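You operate a simulated robot arm through the tools that you are given. There is no shell and no other tool. Be economical: measure what you need, move in short steps, check, and stop when the job is done.

You are at the controls of a simulated robot arm. One attempt, no reset.

## Task
Label both seedlings by the rack to match their pots; firm their soil.
Fine: on the cart; seedlings, rack and spare labels stay where they stand.

Only the result counts: the job must be done as asked and must still hold three seconds after the hand-in. Knocking over, shifting, dropping, spilling or breaking anything else fails it.

## Robot
A 6-joint arm with a two-finger parallel gripper, fixed in place. Base frame: the origin is at the foot of the arm, x ahead of it, y to its left, z up. Lengths are in m, angles in degrees, forces in N, time in s.
With the tool pointing down near the work surface it reaches from about 0.34 to 0.82 m from the base axis. Its first joint turns from -166.0 to 166.0 degrees. Payload 3.91 kg.
The tool frame sits at the grasp point between the pads (the TCP): z along the fingers, y along the line on which they close. The tips reach 0.03 m beyond it. The gripper opens to 0.11 m. The fingers are 0.02 m wide and 0.01 m thick; the gripper's body (0.048 by 0.112 m) begins 0.055 m behind the TCP.
Orientation is that of the tool frame in the base frame, as [roll, pitch, yaw] about the fixed x, y, z axes, in that order (R = Rz(yaw) Ry(pitch) Rx(roll)). With the fingers straight down and closing along the base's y, the tool's x points along the base's -x, its y along +y and its z along -z.

## Interface
- The arm moves only by the tool play_rows. Its argument "plan" is a list of rows, each a list of 7 numbers: the shift along the tool's x, y, z in units of 20 mm (1.0 is 20 mm), then the turn, a rotation vector about the tool's x, y, z in units of 6 degrees (1.0 is 6 degrees), then the finger opening in m, from 0 to 0.11. In form: [[dx, dy, dz, ax, ay, az, fingers], ...]. A call has 1 to 10 rows; each row shifts and turns the commanded pose from where the row before left it, along the tool's axes as they then stand. A call with a number of a shift or a turn outside -1 to 1 is refused whole. Each row takes 0.2 s and may step no farther than 0.05 m and 8.6 degrees from the row before; otherwise, or with a gripper value out of range, the whole call is refused. Where a pose cannot be reached the arm comes as near as it can. A force on the tool above 40 N (or 10 N above the force at the start of the call, whichever is more), or a blocked arm, ends the call early, and 0.2 s more pass. The fingers move at their own pace (about 0.045 m/s each) and stop on an object; they squeeze with about 37 N. The grip force told is the motor's: it shows also when the fingers shut on nothing. Time passes only in rows, and 0.2 s behind the last, so rows that do not move let the fingers close. The reply holds the time, the measured pose of the TCP, the force on the tool along the base axes, the opening and the grip force, in the units named above and with some noise.
- Cameras (640 x 400 px; columns grow to the right, rows downward): "scene" is fixed at [0.3927, -0.6449, 1.5756]; the picture's right is [0.27, 0.96, 0.00], its down [0.73, -0.21, -0.65] and it looks along [-0.62, 0.18, -0.76] (base axes); focal length 309 px, centre (320, 200). "wrist" rides on the gripper at [0.077, 0.007, -0.114] in the tool frame; the picture's right is [-0.09, 1.00, 0.00], its down [-0.80, -0.07, -0.59] and it looks along [-0.59, -0.05, 0.80] (tool axes); focal length 270 px, centre (320, 200). There is no depth. A picture from a camera that has moved, and an enlarged one, comes with that camera's place and axes in the base frame and with its lens. The place of the scene camera against the robot may be out by one fixed shift of up to 0.018 m in any direction.
- get_image(camera): a new picture of that camera. It takes no simulated time.
- move_column(by): slides the trunk up (or, below 0, down) by that many m; the arm rides with it, the base frame stays. It gives what a move gives, with no picture.
- inspect(camera, box): a new picture of the part [left, top, right, bottom] of that camera's present view, enlarged. It takes no simulated time.
- job_done(): hands the job in; it is judged then, once.

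Go step by step. Nothing tells you positions but the pictures and the camera data: compare them with the known pose of the tool, close in by small moves and look again before you grip or let go. The budget is 120 turns and 76 pictures, counting those below and the enlarged ones. Unless the task says otherwise, let go and move clear before handing in, and close with one line.

The tools are called after "Emit:" as a command line: name --pt "numbers of a row" for each row, then --argument value for the rest, lists and objects as JSON in quotes. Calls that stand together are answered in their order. play_rows: Moves the arm, as the interface text tells. Its arguments: {"type":"object","properties":{"plan":{"type":"array","items":{"type":"array","items":{"type":"number"}}}},"required":["plan"]} The other tools are called the same way: move_column (by) slides the trunk up or down; get_image (camera) takes a picture; inspect (camera, box) takes an enlarged picture of a part of a camera's view; job_done () hands the job in.

At the start:

```text
t: 0.0
ee_pos: [0.1585, -0.4525, 1.3416]
ee_rot: [-180.0, 0.1, -180.0]
wrist_force: [0.8, 0.6, -0.1]
width: 0.1102
finger_force: 0.0
trunk travel left (down, up): [-0.55, 0.06]
```

scene: 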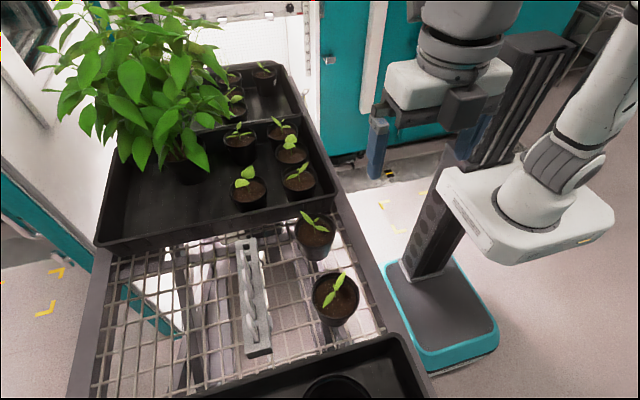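
wrist: 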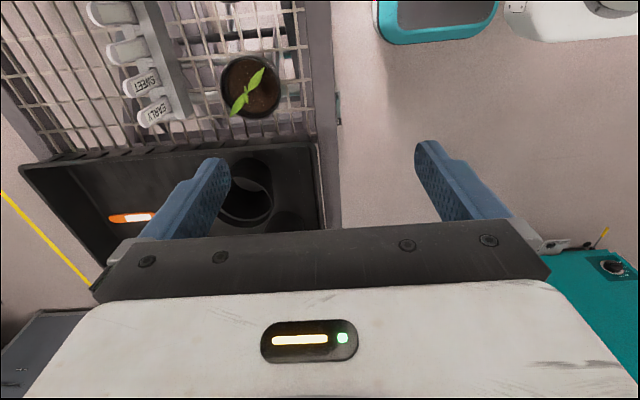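

I see a cart with a label rack and two potted seedlings near it, and trays before and behind. I'll take closer looks to read the labels and the pots.

Emit:
inspect --camera "scene" --box '[220, 190, 400, 400]'

Emit:
inspect --camera "wrist" --box '[60, 0, 340, 240]'

```text
1.90 times, centred on (310, 295) of scene
camera zoom: at [0.3927, -0.6449, 1.5756], right [0.27, 0.96, 0.0], down [0.73, -0.21, -0.65], along [-0.62, 0.18, -0.76], focal length 588 px, centre (339, 19)
```

zoom: 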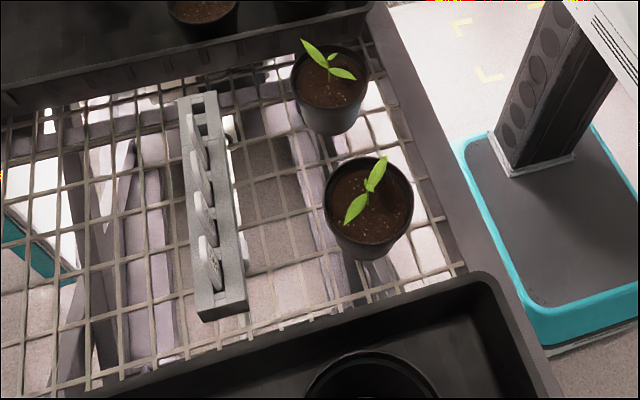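

```text
1.67 times, centred on (200, 120) of wrist
camera zoom: at [0.082, -0.4448, 1.4566], right [0.09, 1.0, 0.0], down [0.8, -0.07, 0.59], along [0.59, -0.05, -0.8], focal length 450 px, centre (520, 333)
```

zoom: 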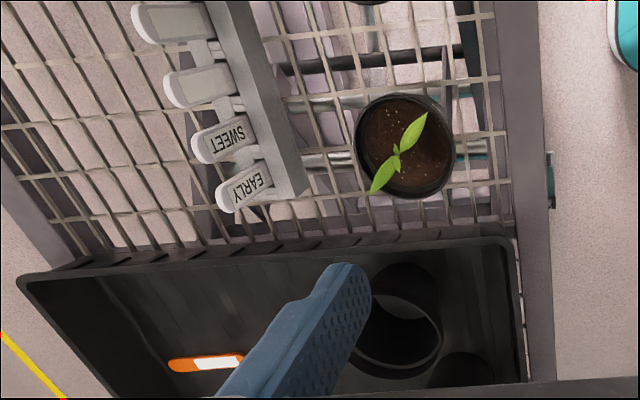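

Pots sit at about (0.175,-0.555) and (0.033,-0.551), with the rack near y=-0.67. EARLY and SWEET are legible on two labels, so I'll move over the rack for a closer look at the rest and at the pots.

Emit:
play_rows --pt "0.54 -1 0.3 0 0 0 0.11" --pt "0.54 -1 0.3 0 0 0 0.11" --pt "0.54 -1 0.3 0 0 0 0.11" --pt "0.54 -1 0.3 0 0 0 0.11" --pt "0.54 -1 0.3 0 0 0 0.11" --pt "0.54 -1 0.3 0 0 0 0.11" --pt "0.54 -1 0.3 0 0 0 0.11" --pt "0.54 -1 0.3 0 0 0 0.11" --pt "0.54 -1 0.3 0 0 0 0.11" --pt "0.54 -1 0.3 0 0 0 0.11"

Emit:
get_image --camera "wrist"

Emit:
get_image --camera "scene"

```text
t: 2.2
ee_pos: [0.0495, -0.6544, 1.2832]
ee_rot: [179.9, 0.0, -179.9]
wrist_force: [-0.3, -0.4, -0.9]
width: 0.1099
finger_force: 0.0
trunk travel left (down, up): [-0.55, 0.06]
```

```text
71 pictures are left
camera wrist: at [-0.0271, -0.6462, 1.3961], right [0.09, 1.0, 0.0], down [0.8, -0.07, 0.59], along [0.59, -0.05, -0.8], focal length 270 px, centre (320, 200)
```

wrist: 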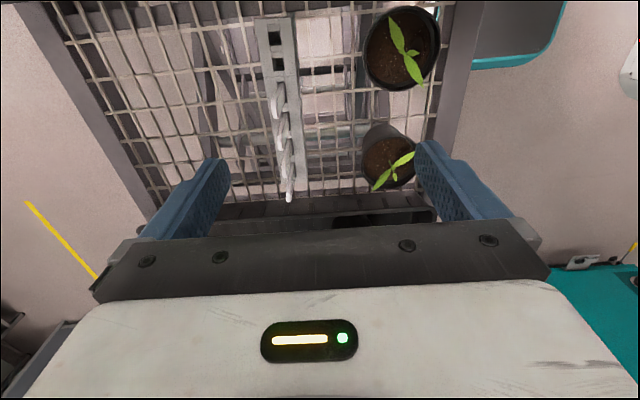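

```text
70 pictures are left
```

scene: 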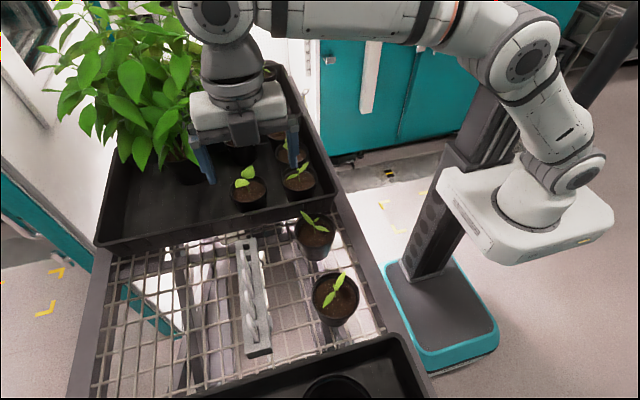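

Labels stand upright in a row along x, with their faces toward ±y. I'll zoom on the pots here for markings.

Emit:
inspect --camera "wrist" --box '[240, 0, 460, 210]'

Emit:
inspect --camera "scene" --box '[220, 140, 370, 250]'

Emit:
inspect --camera "scene" --box '[280, 250, 420, 400]'

```text
1.90 times, centred on (350, 105) of wrist
camera zoom: at [-0.0271, -0.6462, 1.3961], right [0.09, 1.0, 0.0], down [0.8, -0.07, 0.59], along [0.59, -0.05, -0.8], focal length 515 px, centre (263, 381)
```

zoom: 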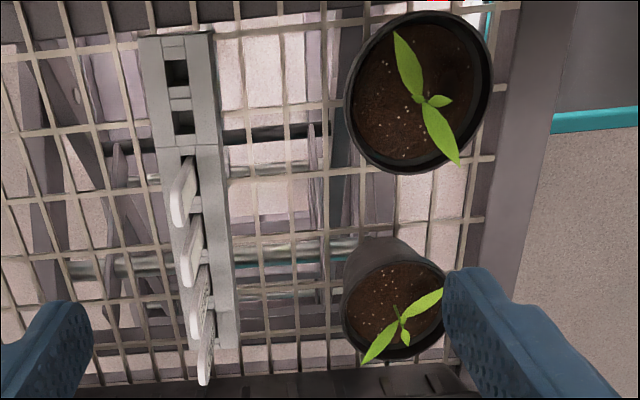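

```text
3.64 times, centred on (295, 195) of scene
camera zoom: at [0.3927, -0.6449, 1.5756], right [0.27, 0.96, 0.0], down [0.73, -0.21, -0.65], along [-0.62, 0.18, -0.76], focal length 1123 px, centre (411, 218)
```

zoom: 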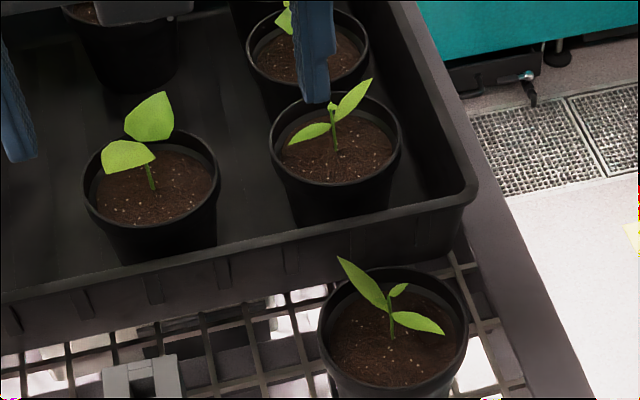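

```text
2.67 times, centred on (350, 325) of scene
camera zoom: at [0.3927, -0.6449, 1.5756], right [0.27, 0.96, 0.0], down [0.73, -0.21, -0.65], along [-0.62, 0.18, -0.76], focal length 823 px, centre (240, -133)
```

zoom: 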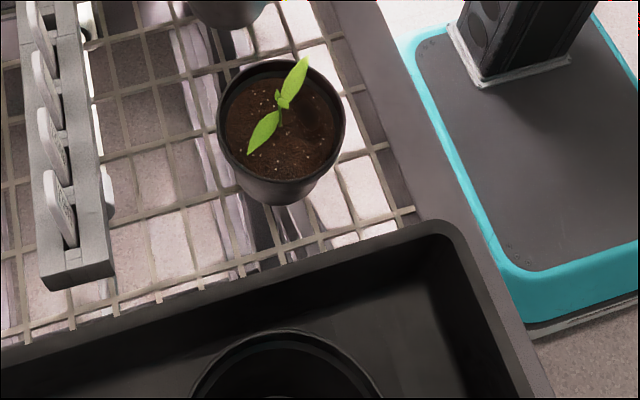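

No markings show on the pots' -x, -y or +x sides, so they probably face +y. I'll move to the +y side, turn the hand to look toward -y, and tilt it.

Emit:
play_rows --pt "-0.2 1 0 0 0 0 0.11" --pt "-0.2 1 0 0 0 0 0.11" --pt "-0.2 1 0 0 0 0 0.11" --pt "-0.2 1 0 0 0 0 0.11" --pt "-0.2 1 0 0 0 0 0.11" --pt "-0.2 1 0 0 0 0 0.11" --pt "-0.2 1 0 0 0 0 0.11" --pt "-0.2 1 0 0 0 0 0.11" --pt "-0.2 1 0 0 0 0 0.11" --pt "-0.2 1 0 0 0 0 0.11"

Emit:
play_rows --pt "0 0 0 0 0 1 0.11" --pt "0 0 0 0 0 1 0.11" --pt "0 0 0 0 0 1 0.11" --pt "0 0 0 0 0 1 0.11" --pt "0 0 0 0 0 1 0.11" --pt "0 0 0 0 0 1 0.11" --pt "0 0 0 0 0 1 0.11" --pt "0 0 0 0 0 1 0.11" --pt "0 0 0 0 0 1 0.11" --pt "0 0 0 0 0 1 0.11"

Emit:
play_rows --pt "0 0 0 0 0 1 0.11" --pt "0 0 0 0 0 1 0.11" --pt "0 0 0 0 0 1 0.11" --pt "0 0 0 0 0 1 0.11" --pt "0 0 0 0 0 1 0.11" --pt "1 0 0.5 0 -1 0 0.11" --pt "1 0 0.5 0 -1 0 0.11" --pt "1 0 0.5 0 -1 0 0.11" --pt "0 0 0 0 -1 0 0.11" --pt "0 0 0 0 0 0 0.11"

Emit:
get_image --camera "wrist"

```text
t: 4.4
ee_pos: [0.0893, -0.4503, 1.2826]
ee_rot: [179.9, 0.1, -179.9]
wrist_force: [-0.2, 0.6, 0.2]
width: 0.1102
finger_force: 0.1
trunk travel left (down, up): [-0.55, 0.06]
```

```text
t: 6.6
ee_pos: [0.0904, -0.4523, 1.285]
ee_rot: [180.0, 0.1, 120.0]
wrist_force: [0.2, 0.4, 0.6]
width: 0.1101
finger_force: 0.1
trunk travel left (down, up): [-0.55, 0.06]
```

```text
t: 8.8
ee_pos: [0.0895, -0.3972, 1.2469]
ee_rot: [179.9, 24.1, 90.0]
wrist_force: [-0.4, 0.0, 0.9]
width: 0.1099
finger_force: 0.1
trunk travel left (down, up): [-0.55, 0.06]
```

```text
66 pictures are left
camera wrist: at [0.0969, -0.2785, 1.3192], right [1.0, -0.08, 0.04], down [-0.07, -0.49, 0.87], along [-0.05, -0.87, -0.49], focal length 270 px, centre (320, 200)
```

wrist: 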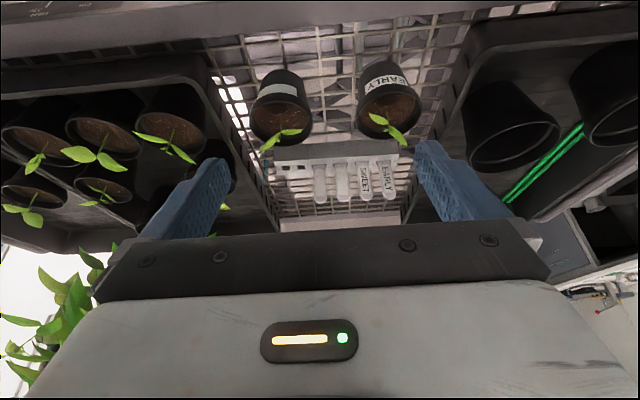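

Great: the pots have labels on the +y side. I'll zoom in on them and on the rack labels.

Emit:
inspect --camera "wrist" --box '[240, 60, 430, 150]'

Emit:
inspect --camera "wrist" --box '[270, 130, 410, 230]'

```text
3.37 times, centred on (335, 105) of wrist
camera zoom: at [0.0969, -0.2785, 1.3192], right [1.0, -0.08, 0.04], down [-0.07, -0.49, 0.87], along [-0.05, -0.87, -0.49], focal length 910 px, centre (270, 520)
```

zoom: 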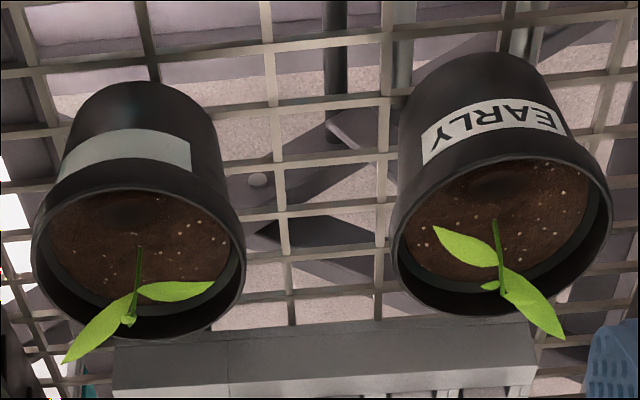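

```text
4.00 times, centred on (340, 180) of wrist
camera zoom: at [0.0969, -0.2785, 1.3192], right [1.0, -0.08, 0.04], down [-0.07, -0.49, 0.87], along [-0.05, -0.87, -0.49], focal length 1081 px, centre (240, 280)
```

zoom: 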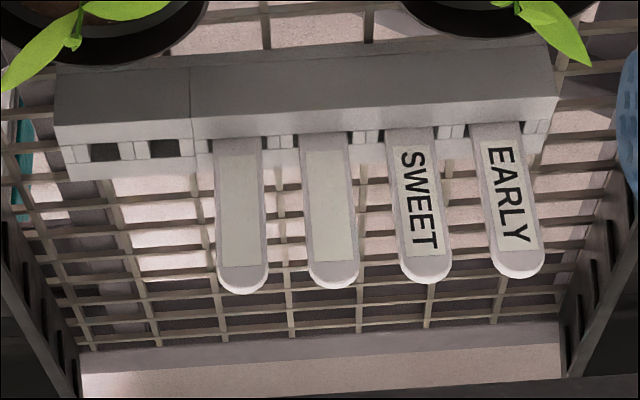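

Pot 1 (nearer the front tray) reads EARLY. Pot 2's strip looks blank, and the rack holds two blank labels, SWEET and EARLY, so I'll get closer to pot 2.

Emit:
play_rows --pt "0 -0.8 0.8 0 0 0 0.11" --pt "0 -0.8 0.8 0 0 0 0.11" --pt "0 -0.8 0.8 0 0 0 0.11" --pt "0 -0.8 0.8 0 0 0 0.11" --pt "0 -0.8 0.8 0 0 0 0.11"

Emit:
get_image --camera "wrist"

```text
t: 10.0
ee_pos: [0.0096, -0.4296, 1.1739]
ee_rot: [180.0, 24.0, 89.9]
wrist_force: [0.4, -0.2, 0.7]
width: 0.11
finger_force: 0.1
trunk travel left (down, up): [-0.55, 0.06]
```

```text
63 pictures are left
camera wrist: at [0.0175, -0.3119, 1.2464], right [1.0, -0.08, 0.04], down [-0.07, -0.49, 0.87], along [-0.05, -0.87, -0.49], focal length 270 px, centre (320, 200)
```

wrist: 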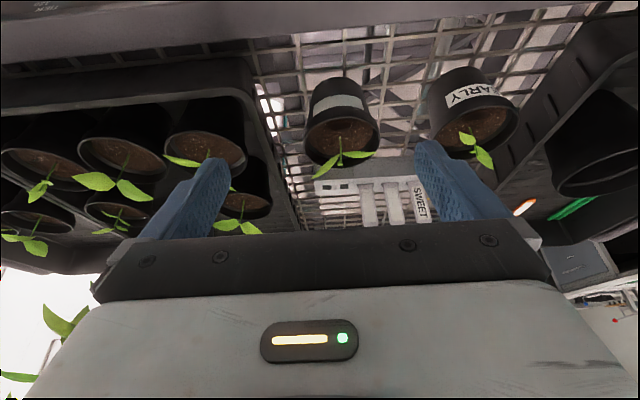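

Emit:
inspect --camera "wrist" --box '[280, 60, 410, 240]'

Emit:
inspect --camera "wrist" --box '[410, 40, 540, 180]'

```text
2.22 times, centred on (345, 150) of wrist
camera zoom: at [0.0175, -0.3119, 1.2464], right [1.0, -0.08, 0.04], down [-0.07, -0.49, 0.87], along [-0.05, -0.87, -0.49], focal length 601 px, centre (264, 311)
```

zoom: 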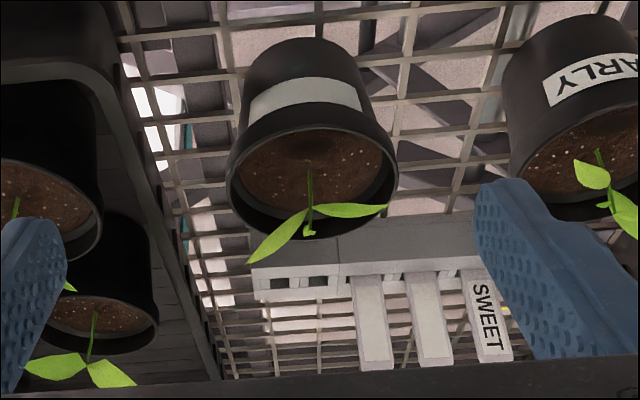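

```text
2.86 times, centred on (475, 110) of wrist
camera zoom: at [0.0175, -0.3119, 1.2464], right [1.0, -0.08, 0.04], down [-0.07, -0.49, 0.87], along [-0.05, -0.87, -0.49], focal length 772 px, centre (-123, 457)
```

zoom: 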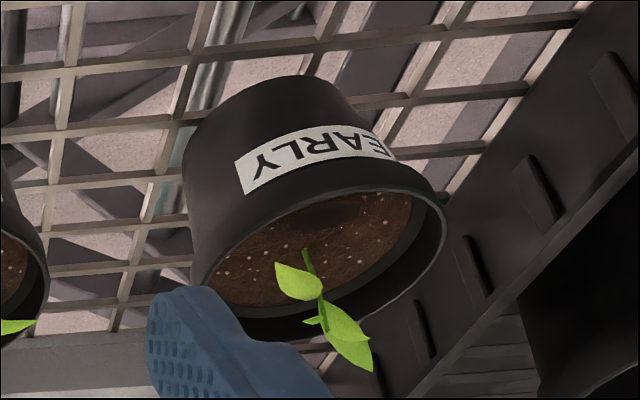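

Pot 2's strip is blank, so it should take a blank label. Before choosing, I'll check the labels' -y faces for text: untilt, turn back to yaw 180 and go to the -y side.

Emit:
play_rows --pt "0 0.4 -0.8 0 1 0 0.11" --pt "0 0.4 -0.8 0 1 0 0.11" --pt "0 0.4 -0.8 0 1 0 0.11" --pt "0 0.4 -0.8 0 1 0 0.11" --pt "0 0 0 0 0 -1 0.11" --pt "0 0 0 0 0 -1 0.11" --pt "0 0 0 0 0 -1 0.11" --pt "0 0 0 0 0 -1 0.11" --pt "0 0 0 0 0 -1 0.11" --pt "0 0 0 0 0 -1 0.11"

Emit:
play_rows --pt "0 0 0 0 0 -1 0.11" --pt "0 0 0 0 0 -1 0.11" --pt "0 0 0 0 0 -1 0.11" --pt "0 0 0 0 0 -1 0.11" --pt "0 0 0 0 0 -1 0.11" --pt "0 0 0 0 0 -1 0.11" --pt "0 0 0 0 0 -1 0.11" --pt "0 0 0 0 0 -1 0.11" --pt "0 0 0 0 0 -1 0.11" --pt "0 0 0 0 0 0 0.11"

Emit:
get_image --camera "wrist"

```text
t: 12.2
ee_pos: [0.0435, -0.4121, 1.2349]
ee_rot: [-179.9, 0.0, 126.2]
wrist_force: [-0.2, 0.8, -0.6]
width: 0.1101
finger_force: 0.1
trunk travel left (down, up): [-0.55, 0.06]
```

```text
t: 14.4
ee_pos: [0.0419, -0.4122, 1.2352]
ee_rot: [180.0, 0.0, -180.0]
wrist_force: [-0.1, 0.4, -0.3]
width: 0.11
finger_force: 0.0
trunk travel left (down, up): [-0.55, 0.06]
```

```text
60 pictures are left
camera wrist: at [-0.034, -0.4047, 1.3491], right [0.09, 1.0, 0.0], down [0.8, -0.07, 0.59], along [0.59, -0.05, -0.8], focal length 270 px, centre (320, 200)
```

wrist: 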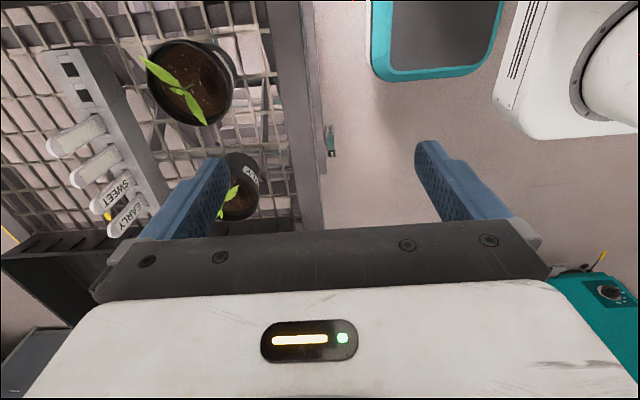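

Now I'll cross to the -y side of the rack.

Emit:
play_rows --pt "0 -1 0 0 0 0 0.11" --pt "0 -1 0 0 0 0 0.11" --pt "0 -1 0 0 0 0 0.11" --pt "0 -1 0 0 0 0 0.11" --pt "0 -1 0 0 0 0 0.11" --pt "0 -1 0 0 0 0 0.11" --pt "0 -1 0 0 0 0 0.11" --pt "0 -1 0 0 0 0 0.11" --pt "0 -1 0 0 0 0 0.11" --pt "0 -1 0 0 0 0 0.11"

Emit:
play_rows --pt "0 -1 0.2 0 0 0 0.11" --pt "0 -1 0.2 0 0 0 0.11" --pt "0 -1 0.2 0 0 0 0.11" --pt "0 -1 0.2 0 0 0 0.11" --pt "0 -1 0.2 0 0 0 0.11" --pt "0 -1 0.2 0 0 0 0.11" --pt "0 -1 0.2 0 0 0 0.11" --pt "0 -1 0.2 0 0 0 0.11" --pt "0 0 0 0 0 0 0.11"

Emit:
inspect --camera "wrist" --box '[320, 0, 540, 210]'

```text
t: 16.6
ee_pos: [0.0431, -0.6126, 1.2356]
ee_rot: [179.9, 0.0, -180.0]
wrist_force: [-0.2, -0.3, 0.6]
width: 0.1104
finger_force: 0.0
trunk travel left (down, up): [-0.55, 0.06]
```

```text
t: 18.6
ee_pos: [0.0434, -0.7232, 1.1859]
ee_rot: [180.0, 0.0, -180.0]
wrist_force: [-0.7, 0.9, 0.1]
width: 0.1099
finger_force: 0.0
out of reach, approached as far as the arm can: row 6, 7, 8
trunk travel left (down, up): [-0.55, 0.06]
```

```text
1.90 times, centred on (430, 105) of wrist
camera zoom: at [-0.0327, -0.7171, 1.2995], right [0.09, 1.0, 0.0], down [0.8, -0.07, 0.59], along [0.59, -0.05, -0.8], focal length 515 px, centre (110, 381)
```

zoom: 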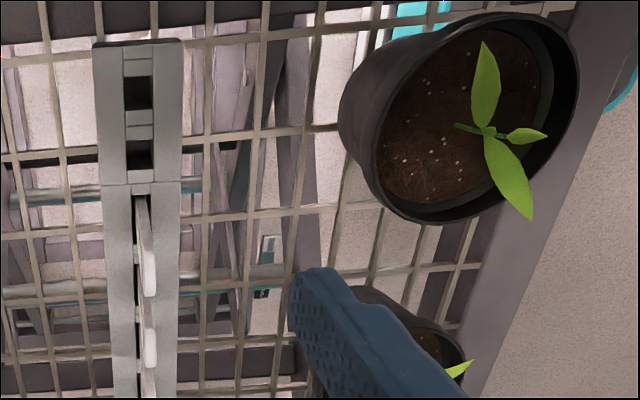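

The arm can't lean farther out here, but the label row is now located: y≈-0.707, with x≈0.073 and 0.115 (blank), 0.157 (SWEET) and 0.199 (EARLY), tops at z≈1.085. Next I'll look closely at pot 1's soil.

Emit:
play_rows --pt "-0.3 1 -0.2 0 0 0 0.06" --pt "-0.3 1 0 0 0 0 0.06" --pt "-0.3 1 0 0 0 0 0.06" --pt "-0.3 1 0 0 0 0 0.06" --pt "-0.3 1 0 0 0 0 0.06" --pt "-0.3 1 0 0 0 0 0.06" --pt "-0.3 1 0 0 0 0 0.06" --pt "-0.3 1 0 0 0 0 0.06" --pt "0 0 0 0 0 0 0.11"

Emit:
get_image --camera "wrist"

```text
t: 20.6
ee_pos: [0.0911, -0.566, 1.1879]
ee_rot: [-179.9, 0.0, -179.9]
wrist_force: [0.6, 0.3, 0.4]
width: 0.0947
finger_force: 0.0
trunk travel left (down, up): [-0.55, 0.06]
```

```text
58 pictures are left
camera wrist: at [0.0147, -0.5582, 1.3028], right [0.09, 1.0, 0.0], down [0.8, -0.07, 0.59], along [0.59, -0.05, -0.8], focal length 270 px, centre (320, 200)
```

wrist: 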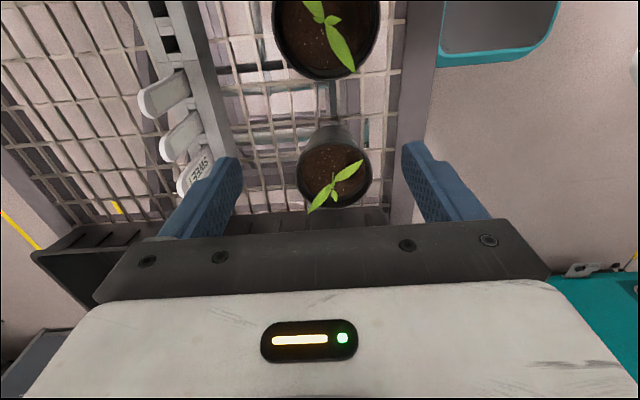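

Emit:
inspect --camera "wrist" --box '[280, 110, 390, 220]'

Emit:
inspect --camera "wrist" --box '[260, 0, 390, 90]'

```text
3.64 times, centred on (335, 165) of wrist
camera zoom: at [0.0147, -0.5582, 1.3028], right [0.09, 1.0, 0.0], down [0.8, -0.07, 0.59], along [0.59, -0.05, -0.8], focal length 983 px, centre (266, 327)
```

zoom: 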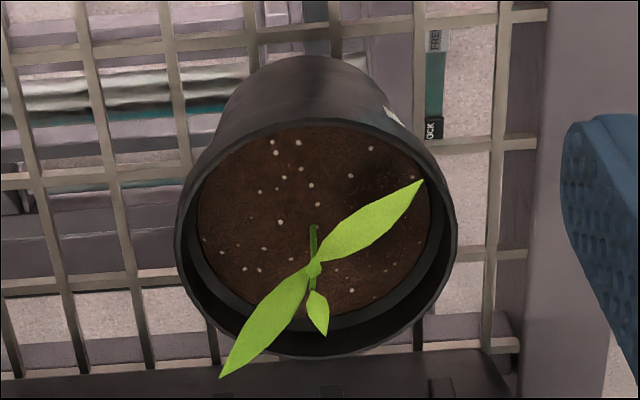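

```text
4.44 times, centred on (325, 45) of wrist
camera zoom: at [0.0147, -0.5582, 1.3028], right [0.09, 1.0, 0.0], down [0.8, -0.07, 0.59], along [0.59, -0.05, -0.8], focal length 1201 px, centre (298, 889)
```

zoom: 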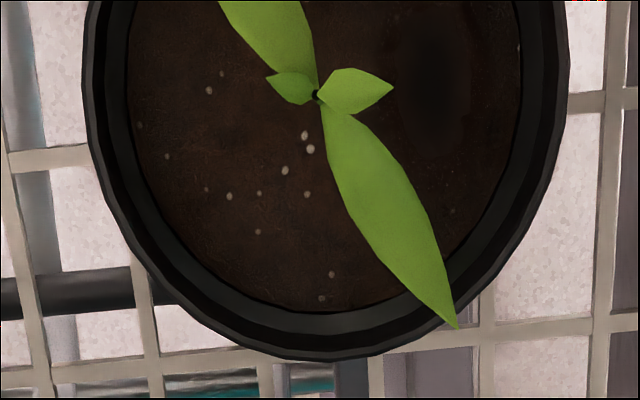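

Each pot has a dark elongated hollow on the +y side of the stem, a natural slot for a label. Pot 1's rim centre is ≈(0.179,-0.556,1.036), and its hollow is ≈(0.178,-0.535). I'll move over the EARLY label.

Emit:
play_rows --pt "-0.675 -0.88 0.2 0 0 0 0.06" --pt "-0.675 -0.88 0.2 0 0 0 0.06" --pt "-0.675 -0.88 0.2 0 0 0 0.06" --pt "-0.675 -0.88 0.3 0 0 0 0.06" --pt "-0.675 -0.88 0.3 0 0 0 0.06" --pt "-0.675 -0.88 0.3 0 0 0 0.06" --pt "-0.675 -0.88 0.3 0 0 0 0.06" --pt "-0.675 -0.88 0.3 0 0 0 0.06" --pt "0 0 0 0 0 0 0.06"

Emit:
get_image --camera "wrist"

Emit:
get_image --camera "scene"

```text
t: 22.6
ee_pos: [0.1996, -0.705, 1.1466]
ee_rot: [-179.9, 0.0, -179.9]
wrist_force: [0.4, 0.9, -0.5]
width: 0.0597
finger_force: 0.0
trunk travel left (down, up): [-0.55, 0.06]
```

```text
55 pictures are left
camera wrist: at [0.1232, -0.6974, 1.2595], right [0.09, 1.0, 0.0], down [0.8, -0.07, 0.59], along [0.59, -0.05, -0.8], focal length 270 px, centre (320, 200)
```

wrist: 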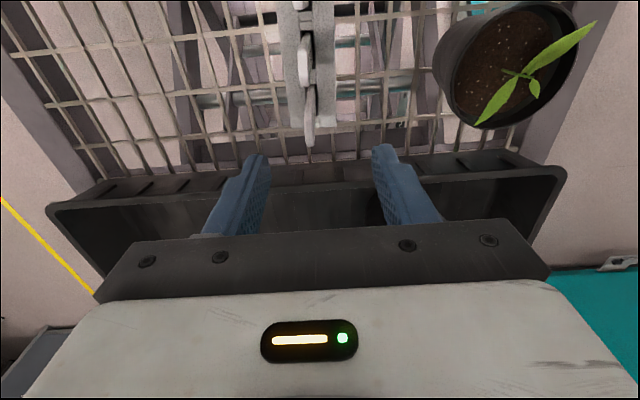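

```text
54 pictures are left
```

scene: 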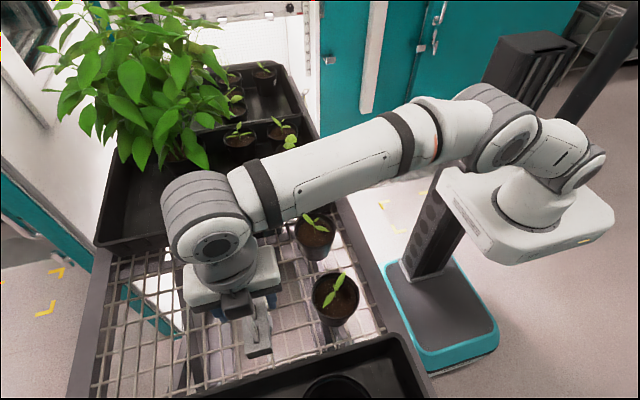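

Emit:
inspect --camera "wrist" --box '[240, 0, 400, 200]'

```text
2.00 times, centred on (320, 100) of wrist
camera zoom: at [0.1232, -0.6974, 1.2595], right [0.09, 1.0, 0.0], down [0.8, -0.07, 0.59], along [0.59, -0.05, -0.8], focal length 541 px, centre (320, 400)
```

zoom: 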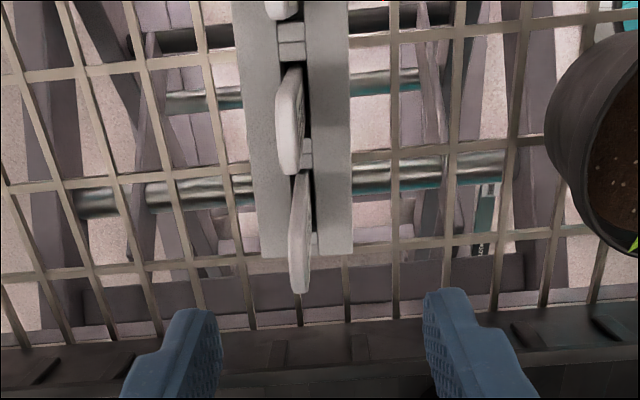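

EARLY's top is at about (0.20,-0.711,1.085). I'll shift 6 mm in -y, descend to TCP z≈1.08 and check again before closing.

Emit:
play_rows --pt "0 -0.3 0.5 0 0 0 0.05" --pt "0 0 0.8 0 0 0 0.05" --pt "0 0 0.8 0 0 0 0.05" --pt "0 0 0.8 0 0 0 0.05" --pt "0 0 0.4 0 0 0 0.05" --pt "0 0 0 0 0 0 0.05"

Emit:
inspect --camera "wrist" --box '[240, 40, 400, 240]'

```text
t: 24.0
ee_pos: [0.2003, -0.7125, 1.0808]
ee_rot: [180.0, -0.1, -180.0]
wrist_force: [-0.5, -0.3, 0.1]
width: 0.0503
finger_force: 0.1
trunk travel left (down, up): [-0.55, 0.06]
```

```text
2.00 times, centred on (320, 140) of wrist
camera zoom: at [0.1242, -0.7041, 1.1952], right [0.09, 1.0, 0.0], down [0.8, -0.07, 0.59], along [0.59, -0.05, -0.8], focal length 541 px, centre (320, 320)
```

zoom: 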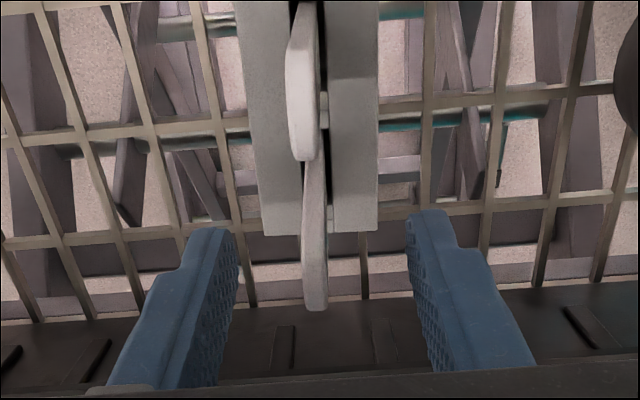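

The label sits centred between the fingers. Closing now.

Emit:
play_rows --pt "0 0 0 0 0 0 0" --pt "0 0 0 0 0 0 0" --pt "0 0 0 0 0 0 0" --pt "0 0 0 0 0 0 0" --pt "0 0 0 0 0 0 0"

Emit:
inspect --camera "wrist" --box '[240, 40, 400, 240]'

```text
t: 25.2
ee_pos: [0.2011, -0.7128, 1.0816]
ee_rot: [-180.0, 0.0, -180.0]
wrist_force: [-0.1, -0.1, 0.4]
width: 0.0045
finger_force: 37.5
trunk travel left (down, up): [-0.55, 0.06]
```

```text
2.00 times, centred on (320, 140) of wrist
camera zoom: at [0.1241, -0.7042, 1.1953], right [0.09, 1.0, 0.0], down [0.8, -0.07, 0.59], along [0.59, -0.05, -0.8], focal length 541 px, centre (320, 320)
```

zoom: 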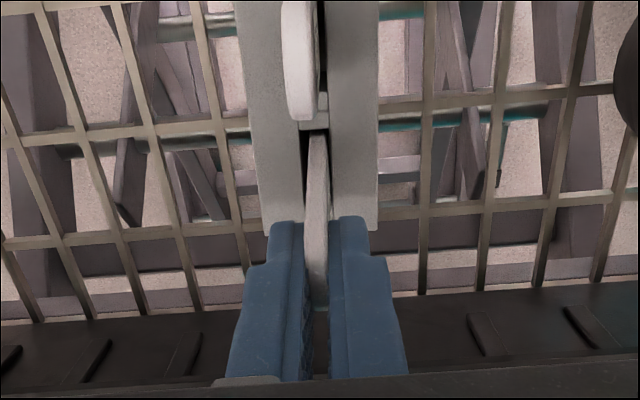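

Gripped, width 4.5 mm. Lifting straight up.

Emit:
play_rows --pt "0 0 -0.4 0 0 0 0" --pt "0 0 -0.5 0 0 0 0" --pt "0 0 -0.5 0 0 0 0" --pt "0 0 -0.6 0 0 0 0" --pt "0 0 -0.6 0 0 0 0" --pt "0 0 -0.6 0 0 0 0" --pt "0 0 -0.4 0 0 0 0" --pt "0 0 0 0 0 0 0"

Emit:
get_image --camera "wrist"

Emit:
inspect --camera "scene" --box '[180, 180, 380, 380]'

```text
t: 27.0
ee_pos: [0.2004, -0.7113, 1.1518]
ee_rot: [179.9, 0.1, 180.0]
wrist_force: [0.3, -0.6, 0.0]
width: 0.0046
finger_force: 37.0
trunk travel left (down, up): [-0.55, 0.06]
```

```text
50 pictures are left
camera wrist: at [0.1232, -0.7041, 1.2669], right [0.09, 1.0, 0.0], down [0.8, -0.07, 0.59], along [0.59, -0.05, -0.8], focal length 270 px, centre (320, 200)
```

wrist: 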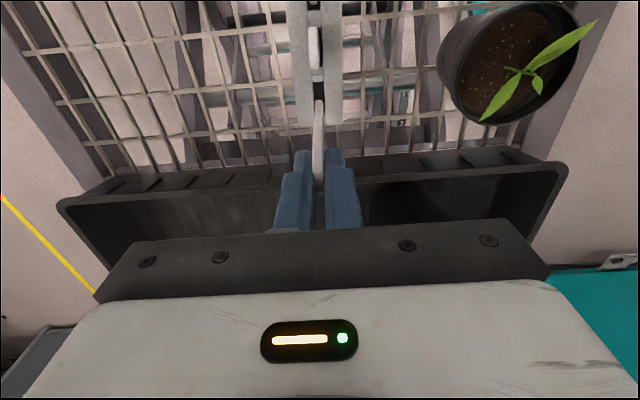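

```text
2.00 times, centred on (280, 280) of scene
camera zoom: at [0.3927, -0.6449, 1.5756], right [0.27, 0.96, 0.0], down [0.73, -0.21, -0.65], along [-0.62, 0.18, -0.76], focal length 618 px, centre (400, 40)
```

zoom: 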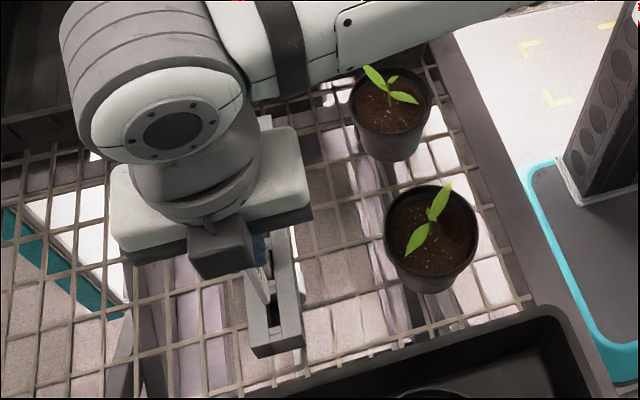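

The label rises cleanly. I'll lift a little more, then zoom to see its lower end.

Emit:
play_rows --pt "0 0 -0.6 0 0 0 0" --pt "0 0 -0.6 0 0 0 0" --pt "0 0 -0.4 0 0 0 0" --pt "0 0 0 0 0 0 0"

Emit:
inspect --camera "wrist" --box '[260, 20, 380, 200]'

Emit:
inspect --camera "scene" --box '[230, 280, 310, 370]'

```text
t: 28.0
ee_pos: [0.1992, -0.7112, 1.1847]
ee_rot: [-179.9, 0.1, -179.9]
wrist_force: [0.5, -0.2, -0.3]
width: 0.0044
finger_force: 36.9
trunk travel left (down, up): [-0.55, 0.06]
```

```text
2.22 times, centred on (320, 110) of wrist
camera zoom: at [0.1235, -0.704, 1.2989], right [0.09, 1.0, 0.0], down [0.8, -0.07, 0.59], along [0.59, -0.05, -0.8], focal length 601 px, centre (320, 400)
```

zoom: 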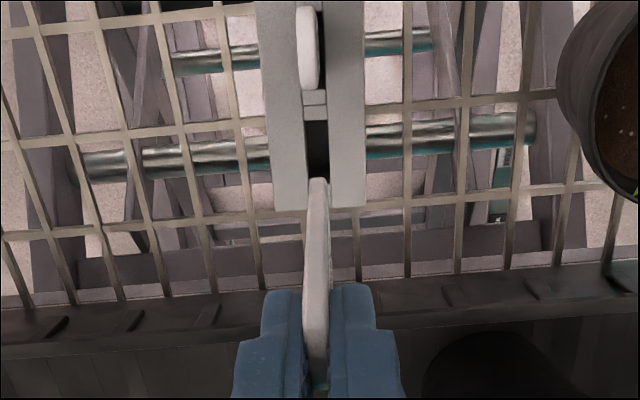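

```text
4.44 times, centred on (270, 325) of scene
camera zoom: at [0.3927, -0.6449, 1.5756], right [0.27, 0.96, 0.0], down [0.73, -0.21, -0.65], along [-0.62, 0.18, -0.76], focal length 1372 px, centre (542, -356)
```

zoom: 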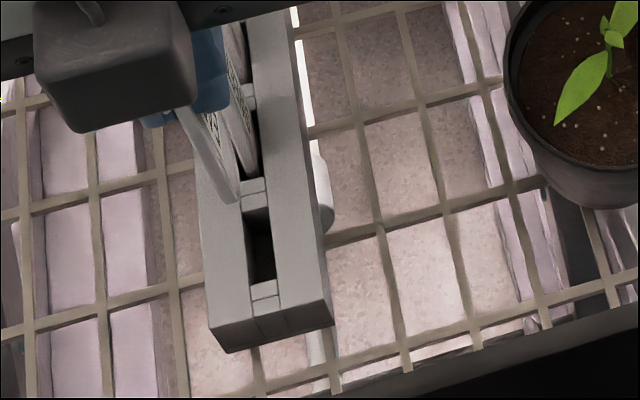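

The lower end is ≈0.13 m below the TCP. Next I'll carry it up and over to above pot 1's hollow, keeping the lower end above the leaves.

Emit:
play_rows --pt "0.1 0.9 -0.7 0 0 0 0" --pt "0.1 0.99 -0.7 0 0 0 0" --pt "0.1 0.99 -0.7 0 0 0 0" --pt "0.1 0.99 -0.3 0 0 0 0" --pt "0.1 0.99 0 0 0 0 0" --pt "0.1 0.99 0 0 0 0 0" --pt "0.1 0.99 0 0 0 0 0" --pt "0.1 0.99 0 0 0 0 0" --pt "0.1 0.99 0 0 0 0 0" --pt "0 0 0 0 0 0 0"

Emit:
get_image --camera "wrist"

Emit:
inspect --camera "scene" --box '[250, 210, 420, 350]'

```text
t: 30.2
ee_pos: [0.1817, -0.5352, 1.2331]
ee_rot: [-180.0, 0.0, -180.0]
wrist_force: [-0.2, -0.5, -0.6]
width: 0.0046
finger_force: 36.8
trunk travel left (down, up): [-0.55, 0.06]
```

```text
46 pictures are left
camera wrist: at [0.105, -0.5271, 1.3466], right [0.09, 1.0, 0.0], down [0.8, -0.07, 0.59], along [0.59, -0.05, -0.8], focal length 270 px, centre (320, 200)
```

wrist: 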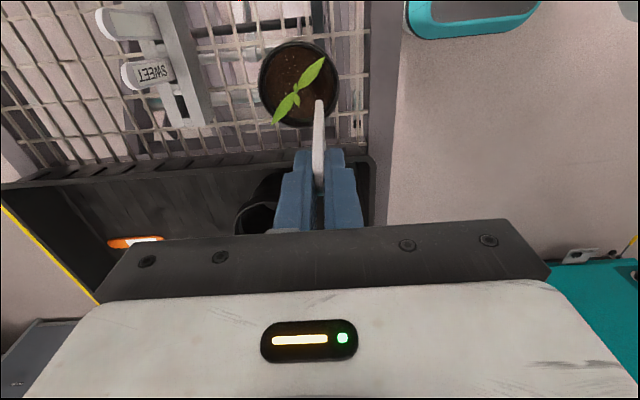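

```text
2.86 times, centred on (335, 280) of scene
camera zoom: at [0.3927, -0.6449, 1.5756], right [0.27, 0.96, 0.0], down [0.73, -0.21, -0.65], along [-0.62, 0.18, -0.76], focal length 882 px, centre (277, -29)
```

zoom: 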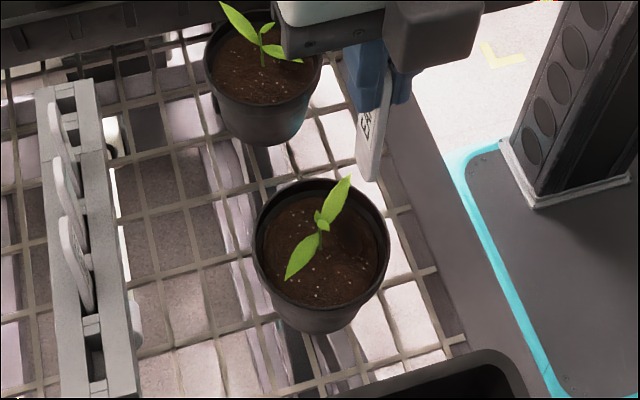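

The EARLY label hangs above pot 1's hollow, and its text shows on both faces. I'll descend part way and look.

Emit:
play_rows --pt "0 0 0.7 0 0 0 0" --pt "0 0 0.7 0 0 0 0" --pt "0 0 0.7 0 0 0 0" --pt "0 0 0.7 0 0 0 0" --pt "0 0 0 0 0 0 0"

Emit:
inspect --camera "wrist" --box '[230, 10, 390, 200]'

Emit:
inspect --camera "scene" --box '[290, 230, 400, 340]'

```text
t: 31.4
ee_pos: [0.1802, -0.5351, 1.1766]
ee_rot: [179.9, 0.0, -180.0]
wrist_force: [-0.4, 0.6, -0.4]
width: 0.0046
finger_force: 37.2
trunk travel left (down, up): [-0.55, 0.06]
```

```text
2.11 times, centred on (310, 105) of wrist
camera zoom: at [0.1039, -0.5273, 1.2907], right [0.09, 1.0, 0.0], down [0.8, -0.07, 0.59], along [0.59, -0.05, -0.8], focal length 569 px, centre (341, 400)
```

zoom: 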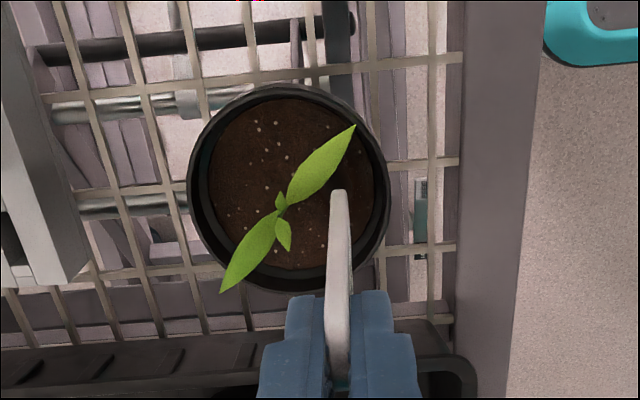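

```text
3.64 times, centred on (345, 285) of scene
camera zoom: at [0.3927, -0.6449, 1.5756], right [0.27, 0.96, 0.0], down [0.73, -0.21, -0.65], along [-0.62, 0.18, -0.76], focal length 1123 px, centre (229, -109)
```

zoom: 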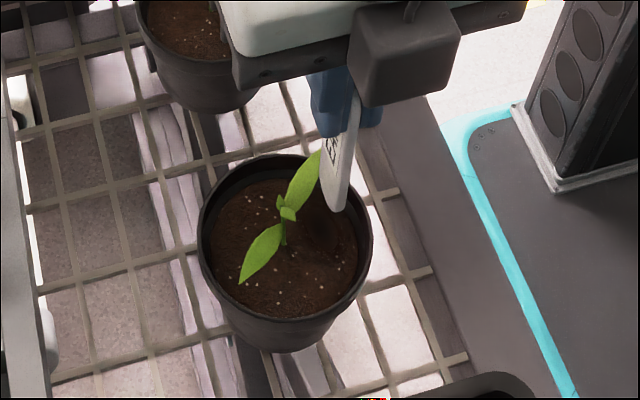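

Aligned with the hollow, with the leaf just clear. I'll go down in small steps, watching the force.

Emit:
play_rows --pt "-0.1 0 0.4 0 0 0 0" --pt "0 0 0.4 0 0 0 0" --pt "0 0 0.3 0 0 0 0" --pt "0 0 0 0 0 0 0"

Emit:
inspect --camera "scene" --box '[290, 230, 400, 340]'

```text
t: 32.4
ee_pos: [0.1815, -0.5344, 1.1564]
ee_rot: [-180.0, 0.0, 179.9]
wrist_force: [0.4, 1.4, -0.1]
width: 0.0043
finger_force: 37.1
trunk travel left (down, up): [-0.55, 0.06]
```

```text
3.64 times, centred on (345, 285) of scene
camera zoom: at [0.3927, -0.6449, 1.5756], right [0.27, 0.96, 0.0], down [0.73, -0.21, -0.65], along [-0.62, 0.18, -0.76], focal length 1123 px, centre (229, -109)
```

zoom: 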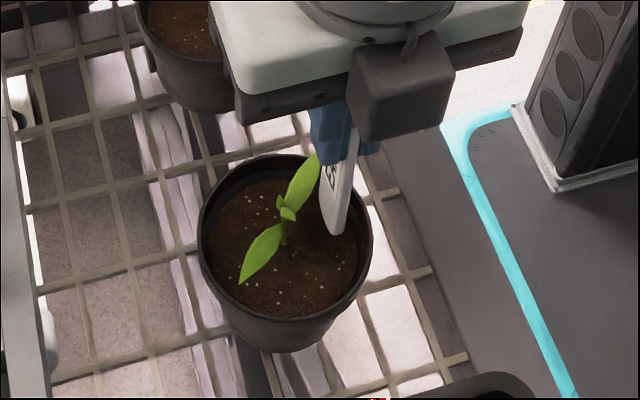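

Emit:
play_rows --pt "0 0 0.25 0 0 0 0" --pt "0 0 0.25 0 0 0 0" --pt "0 0 0.25 0 0 0 0" --pt "0 0 0.25 0 0 0 0" --pt "0 0 0 0 0 0 0"

Emit:
inspect --camera "scene" --box '[290, 230, 400, 340]'

```text
t: 33.6
ee_pos: [0.1832, -0.5345, 1.1355]
ee_rot: [-180.0, 0.0, 179.9]
wrist_force: [-0.2, -0.8, 0.0]
width: 0.0047
finger_force: 37.0
trunk travel left (down, up): [-0.55, 0.06]
```

```text
3.64 times, centred on (345, 285) of scene
camera zoom: at [0.3927, -0.6449, 1.5756], right [0.27, 0.96, 0.0], down [0.73, -0.21, -0.65], along [-0.62, 0.18, -0.76], focal length 1123 px, centre (229, -109)
```

zoom: 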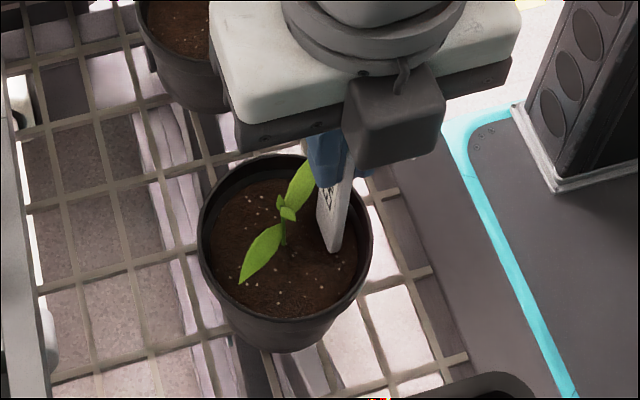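

The tip is about at soil level and there is no force yet. Going on.

Emit:
play_rows --pt "0 0 0.25 0 0 0 0" --pt "0 0 0.25 0 0 0 0" --pt "0 0 0.25 0 0 0 0" --pt "0 0 0.25 0 0 0 0" --pt "0 0 0 0 0 0 0"

Emit:
inspect --camera "scene" --box '[290, 230, 400, 340]'

Emit:
inspect --camera "wrist" --box '[230, 10, 390, 200]'

```text
t: 34.8
ee_pos: [0.1829, -0.5346, 1.1155]
ee_rot: [-180.0, 0.0, -180.0]
wrist_force: [0.5, -0.8, -0.6]
width: 0.0046
finger_force: 37.1
trunk travel left (down, up): [-0.55, 0.06]
```

```text
3.64 times, centred on (345, 285) of scene
camera zoom: at [0.3927, -0.6449, 1.5756], right [0.27, 0.96, 0.0], down [0.73, -0.21, -0.65], along [-0.62, 0.18, -0.76], focal length 1123 px, centre (229, -109)
```

zoom: 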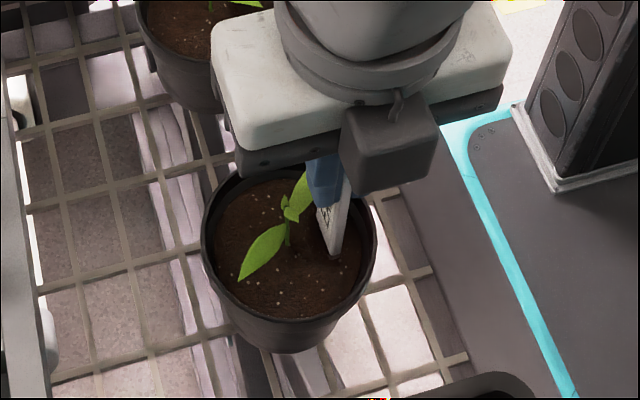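

```text
2.11 times, centred on (310, 105) of wrist
camera zoom: at [0.1073, -0.527, 1.229], right [0.09, 1.0, 0.0], down [0.8, -0.07, 0.59], along [0.59, -0.05, -0.8], focal length 569 px, centre (341, 400)
```

zoom: 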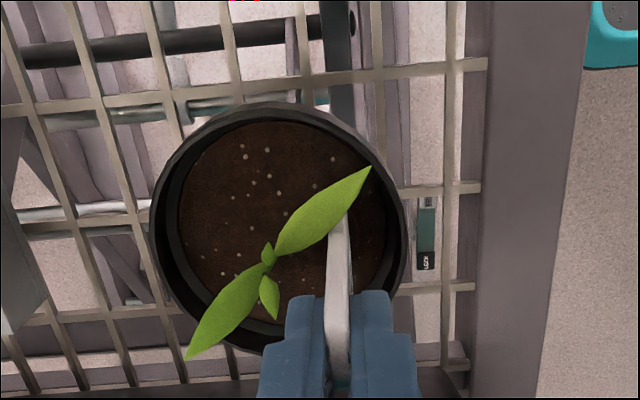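

The label has entered the soil with almost no force; the pot's rim seems to have shifted only a millimetre or two. I'll go 10 mm deeper.

Emit:
play_rows --pt "0 0 0.17 0 0 0 0" --pt "0 0 0.17 0 0 0 0" --pt "0 0 0.16 0 0 0 0" --pt "0 0 0 0 0 0 0"

Emit:
inspect --camera "scene" --box '[290, 230, 400, 340]'

```text
t: 35.8
ee_pos: [0.1839, -0.5347, 1.1058]
ee_rot: [179.9, 0.0, 180.0]
wrist_force: [-0.7, -0.3, 0.1]
width: 0.0045
finger_force: 37.1
trunk travel left (down, up): [-0.55, 0.06]
```

```text
3.64 times, centred on (345, 285) of scene
camera zoom: at [0.3927, -0.6449, 1.5756], right [0.27, 0.96, 0.0], down [0.73, -0.21, -0.65], along [-0.62, 0.18, -0.76], focal length 1123 px, centre (229, -109)
```

zoom: 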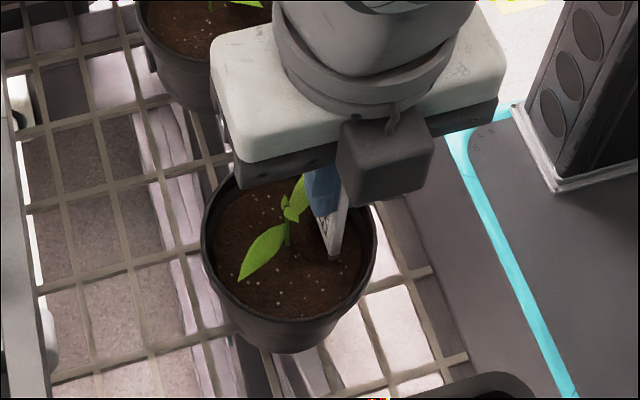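

Seated. I'll open just slightly and let it stand.

Emit:
play_rows --pt "0 0 0 0 0 0 0.013" --pt "0 0 0 0 0 0 0.013" --pt "0 0 0 0 0 0 0.013"

Emit:
play_rows --pt "0 0 -0.5 0 0 0 0.013" --pt "0 0 -0.5 0 0 0 0.013" --pt "0 0 -1 0 0 0 0.013" --pt "0 0 -1 0 0 0 0.013" --pt "0 0 -1 0 0 0 0.013" --pt "0 0 -1 0 0 0 0.013"

Emit:
inspect --camera "scene" --box '[290, 230, 400, 340]'

Emit:
get_image --camera "wrist"

```text
t: 36.6
ee_pos: [0.1839, -0.5354, 1.1061]
ee_rot: [180.0, 0.0, -180.0]
wrist_force: [-0.3, 0.6, -0.2]
width: 0.0129
finger_force: 0.0
trunk travel left (down, up): [-0.55, 0.06]
```

```text
t: 38.0
ee_pos: [0.1827, -0.5345, 1.2054]
ee_rot: [-179.9, 0.0, -180.0]
wrist_force: [-0.6, 0.0, 0.4]
width: 0.013
finger_force: 0.1
trunk travel left (down, up): [-0.55, 0.06]
```

```text
3.64 times, centred on (345, 285) of scene
camera zoom: at [0.3927, -0.6449, 1.5756], right [0.27, 0.96, 0.0], down [0.73, -0.21, -0.65], along [-0.62, 0.18, -0.76], focal length 1123 px, centre (229, -109)
```

zoom: 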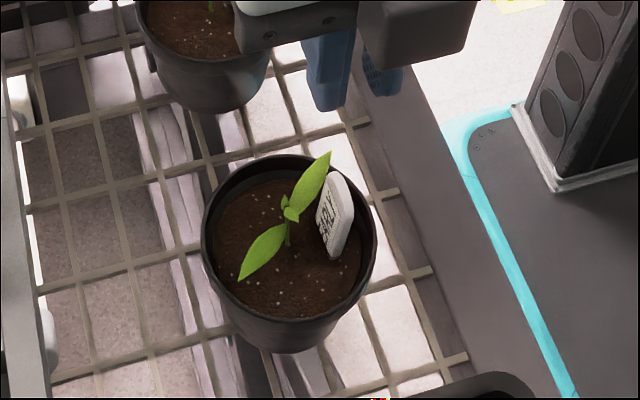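

```text
36 pictures are left
camera wrist: at [0.1069, -0.5273, 1.3199], right [0.09, 1.0, 0.0], down [0.8, -0.07, 0.59], along [0.59, -0.05, -0.8], focal length 270 px, centre (320, 200)
```

wrist: 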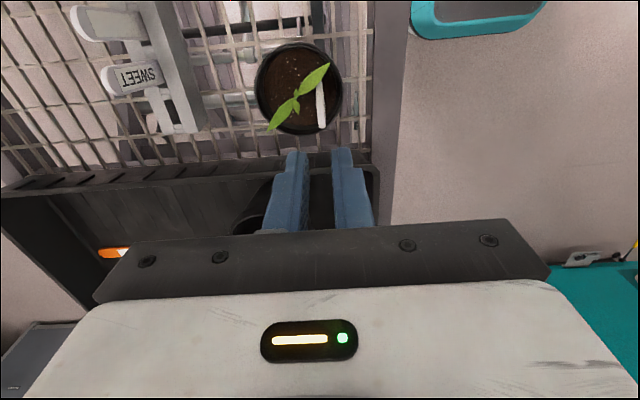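

EARLY stands in pot 1. Next I'll firm its soil: turn the hand 90° so the body clears the label, close the fingers, and press the open soil on the -x/-y side.

Emit:
play_rows --pt "0.1 -0.17 0 0 0 1 0" --pt "0.1 -0.17 0 0 0 1 0" --pt "0.1 -0.17 0 0 0 1 0" --pt "0.1 -0.17 0 0 0 1 0" --pt "0.1 -0.17 0 0 0 1 0" --pt "0 -0.17 0 0 0 1 0" --pt "0 -0.17 0 0 0 1 0" --pt "0 -0.17 0 0 0 1 0" --pt "0 0 0 0 0 1 0" --pt "0 0 0 0 0 1 0"

Emit:
play_rows --pt "0 0 0 0 0 1 0" --pt "0 0 0 0 0 1 0" --pt "0 0 0 0 0 1 0" --pt "0 0 0 0 0 1 0" --pt "0 0 0 0 0 1 0" --pt "0 0 0 0 0 0 0"

```text
t: 40.2
ee_pos: [0.1654, -0.5575, 1.2048]
ee_rot: [180.0, 0.1, 119.9]
wrist_force: [0.5, -0.4, -0.4]
width: 0.0001
finger_force: 37.0
trunk travel left (down, up): [-0.55, 0.06]
```

```text
t: 41.6
ee_pos: [0.1636, -0.556, 1.2062]
ee_rot: [-179.9, 0.0, 90.0]
wrist_force: [0.5, 0.2, 0.6]
width: 0.0
finger_force: 36.7
trunk travel left (down, up): [-0.55, 0.06]
```

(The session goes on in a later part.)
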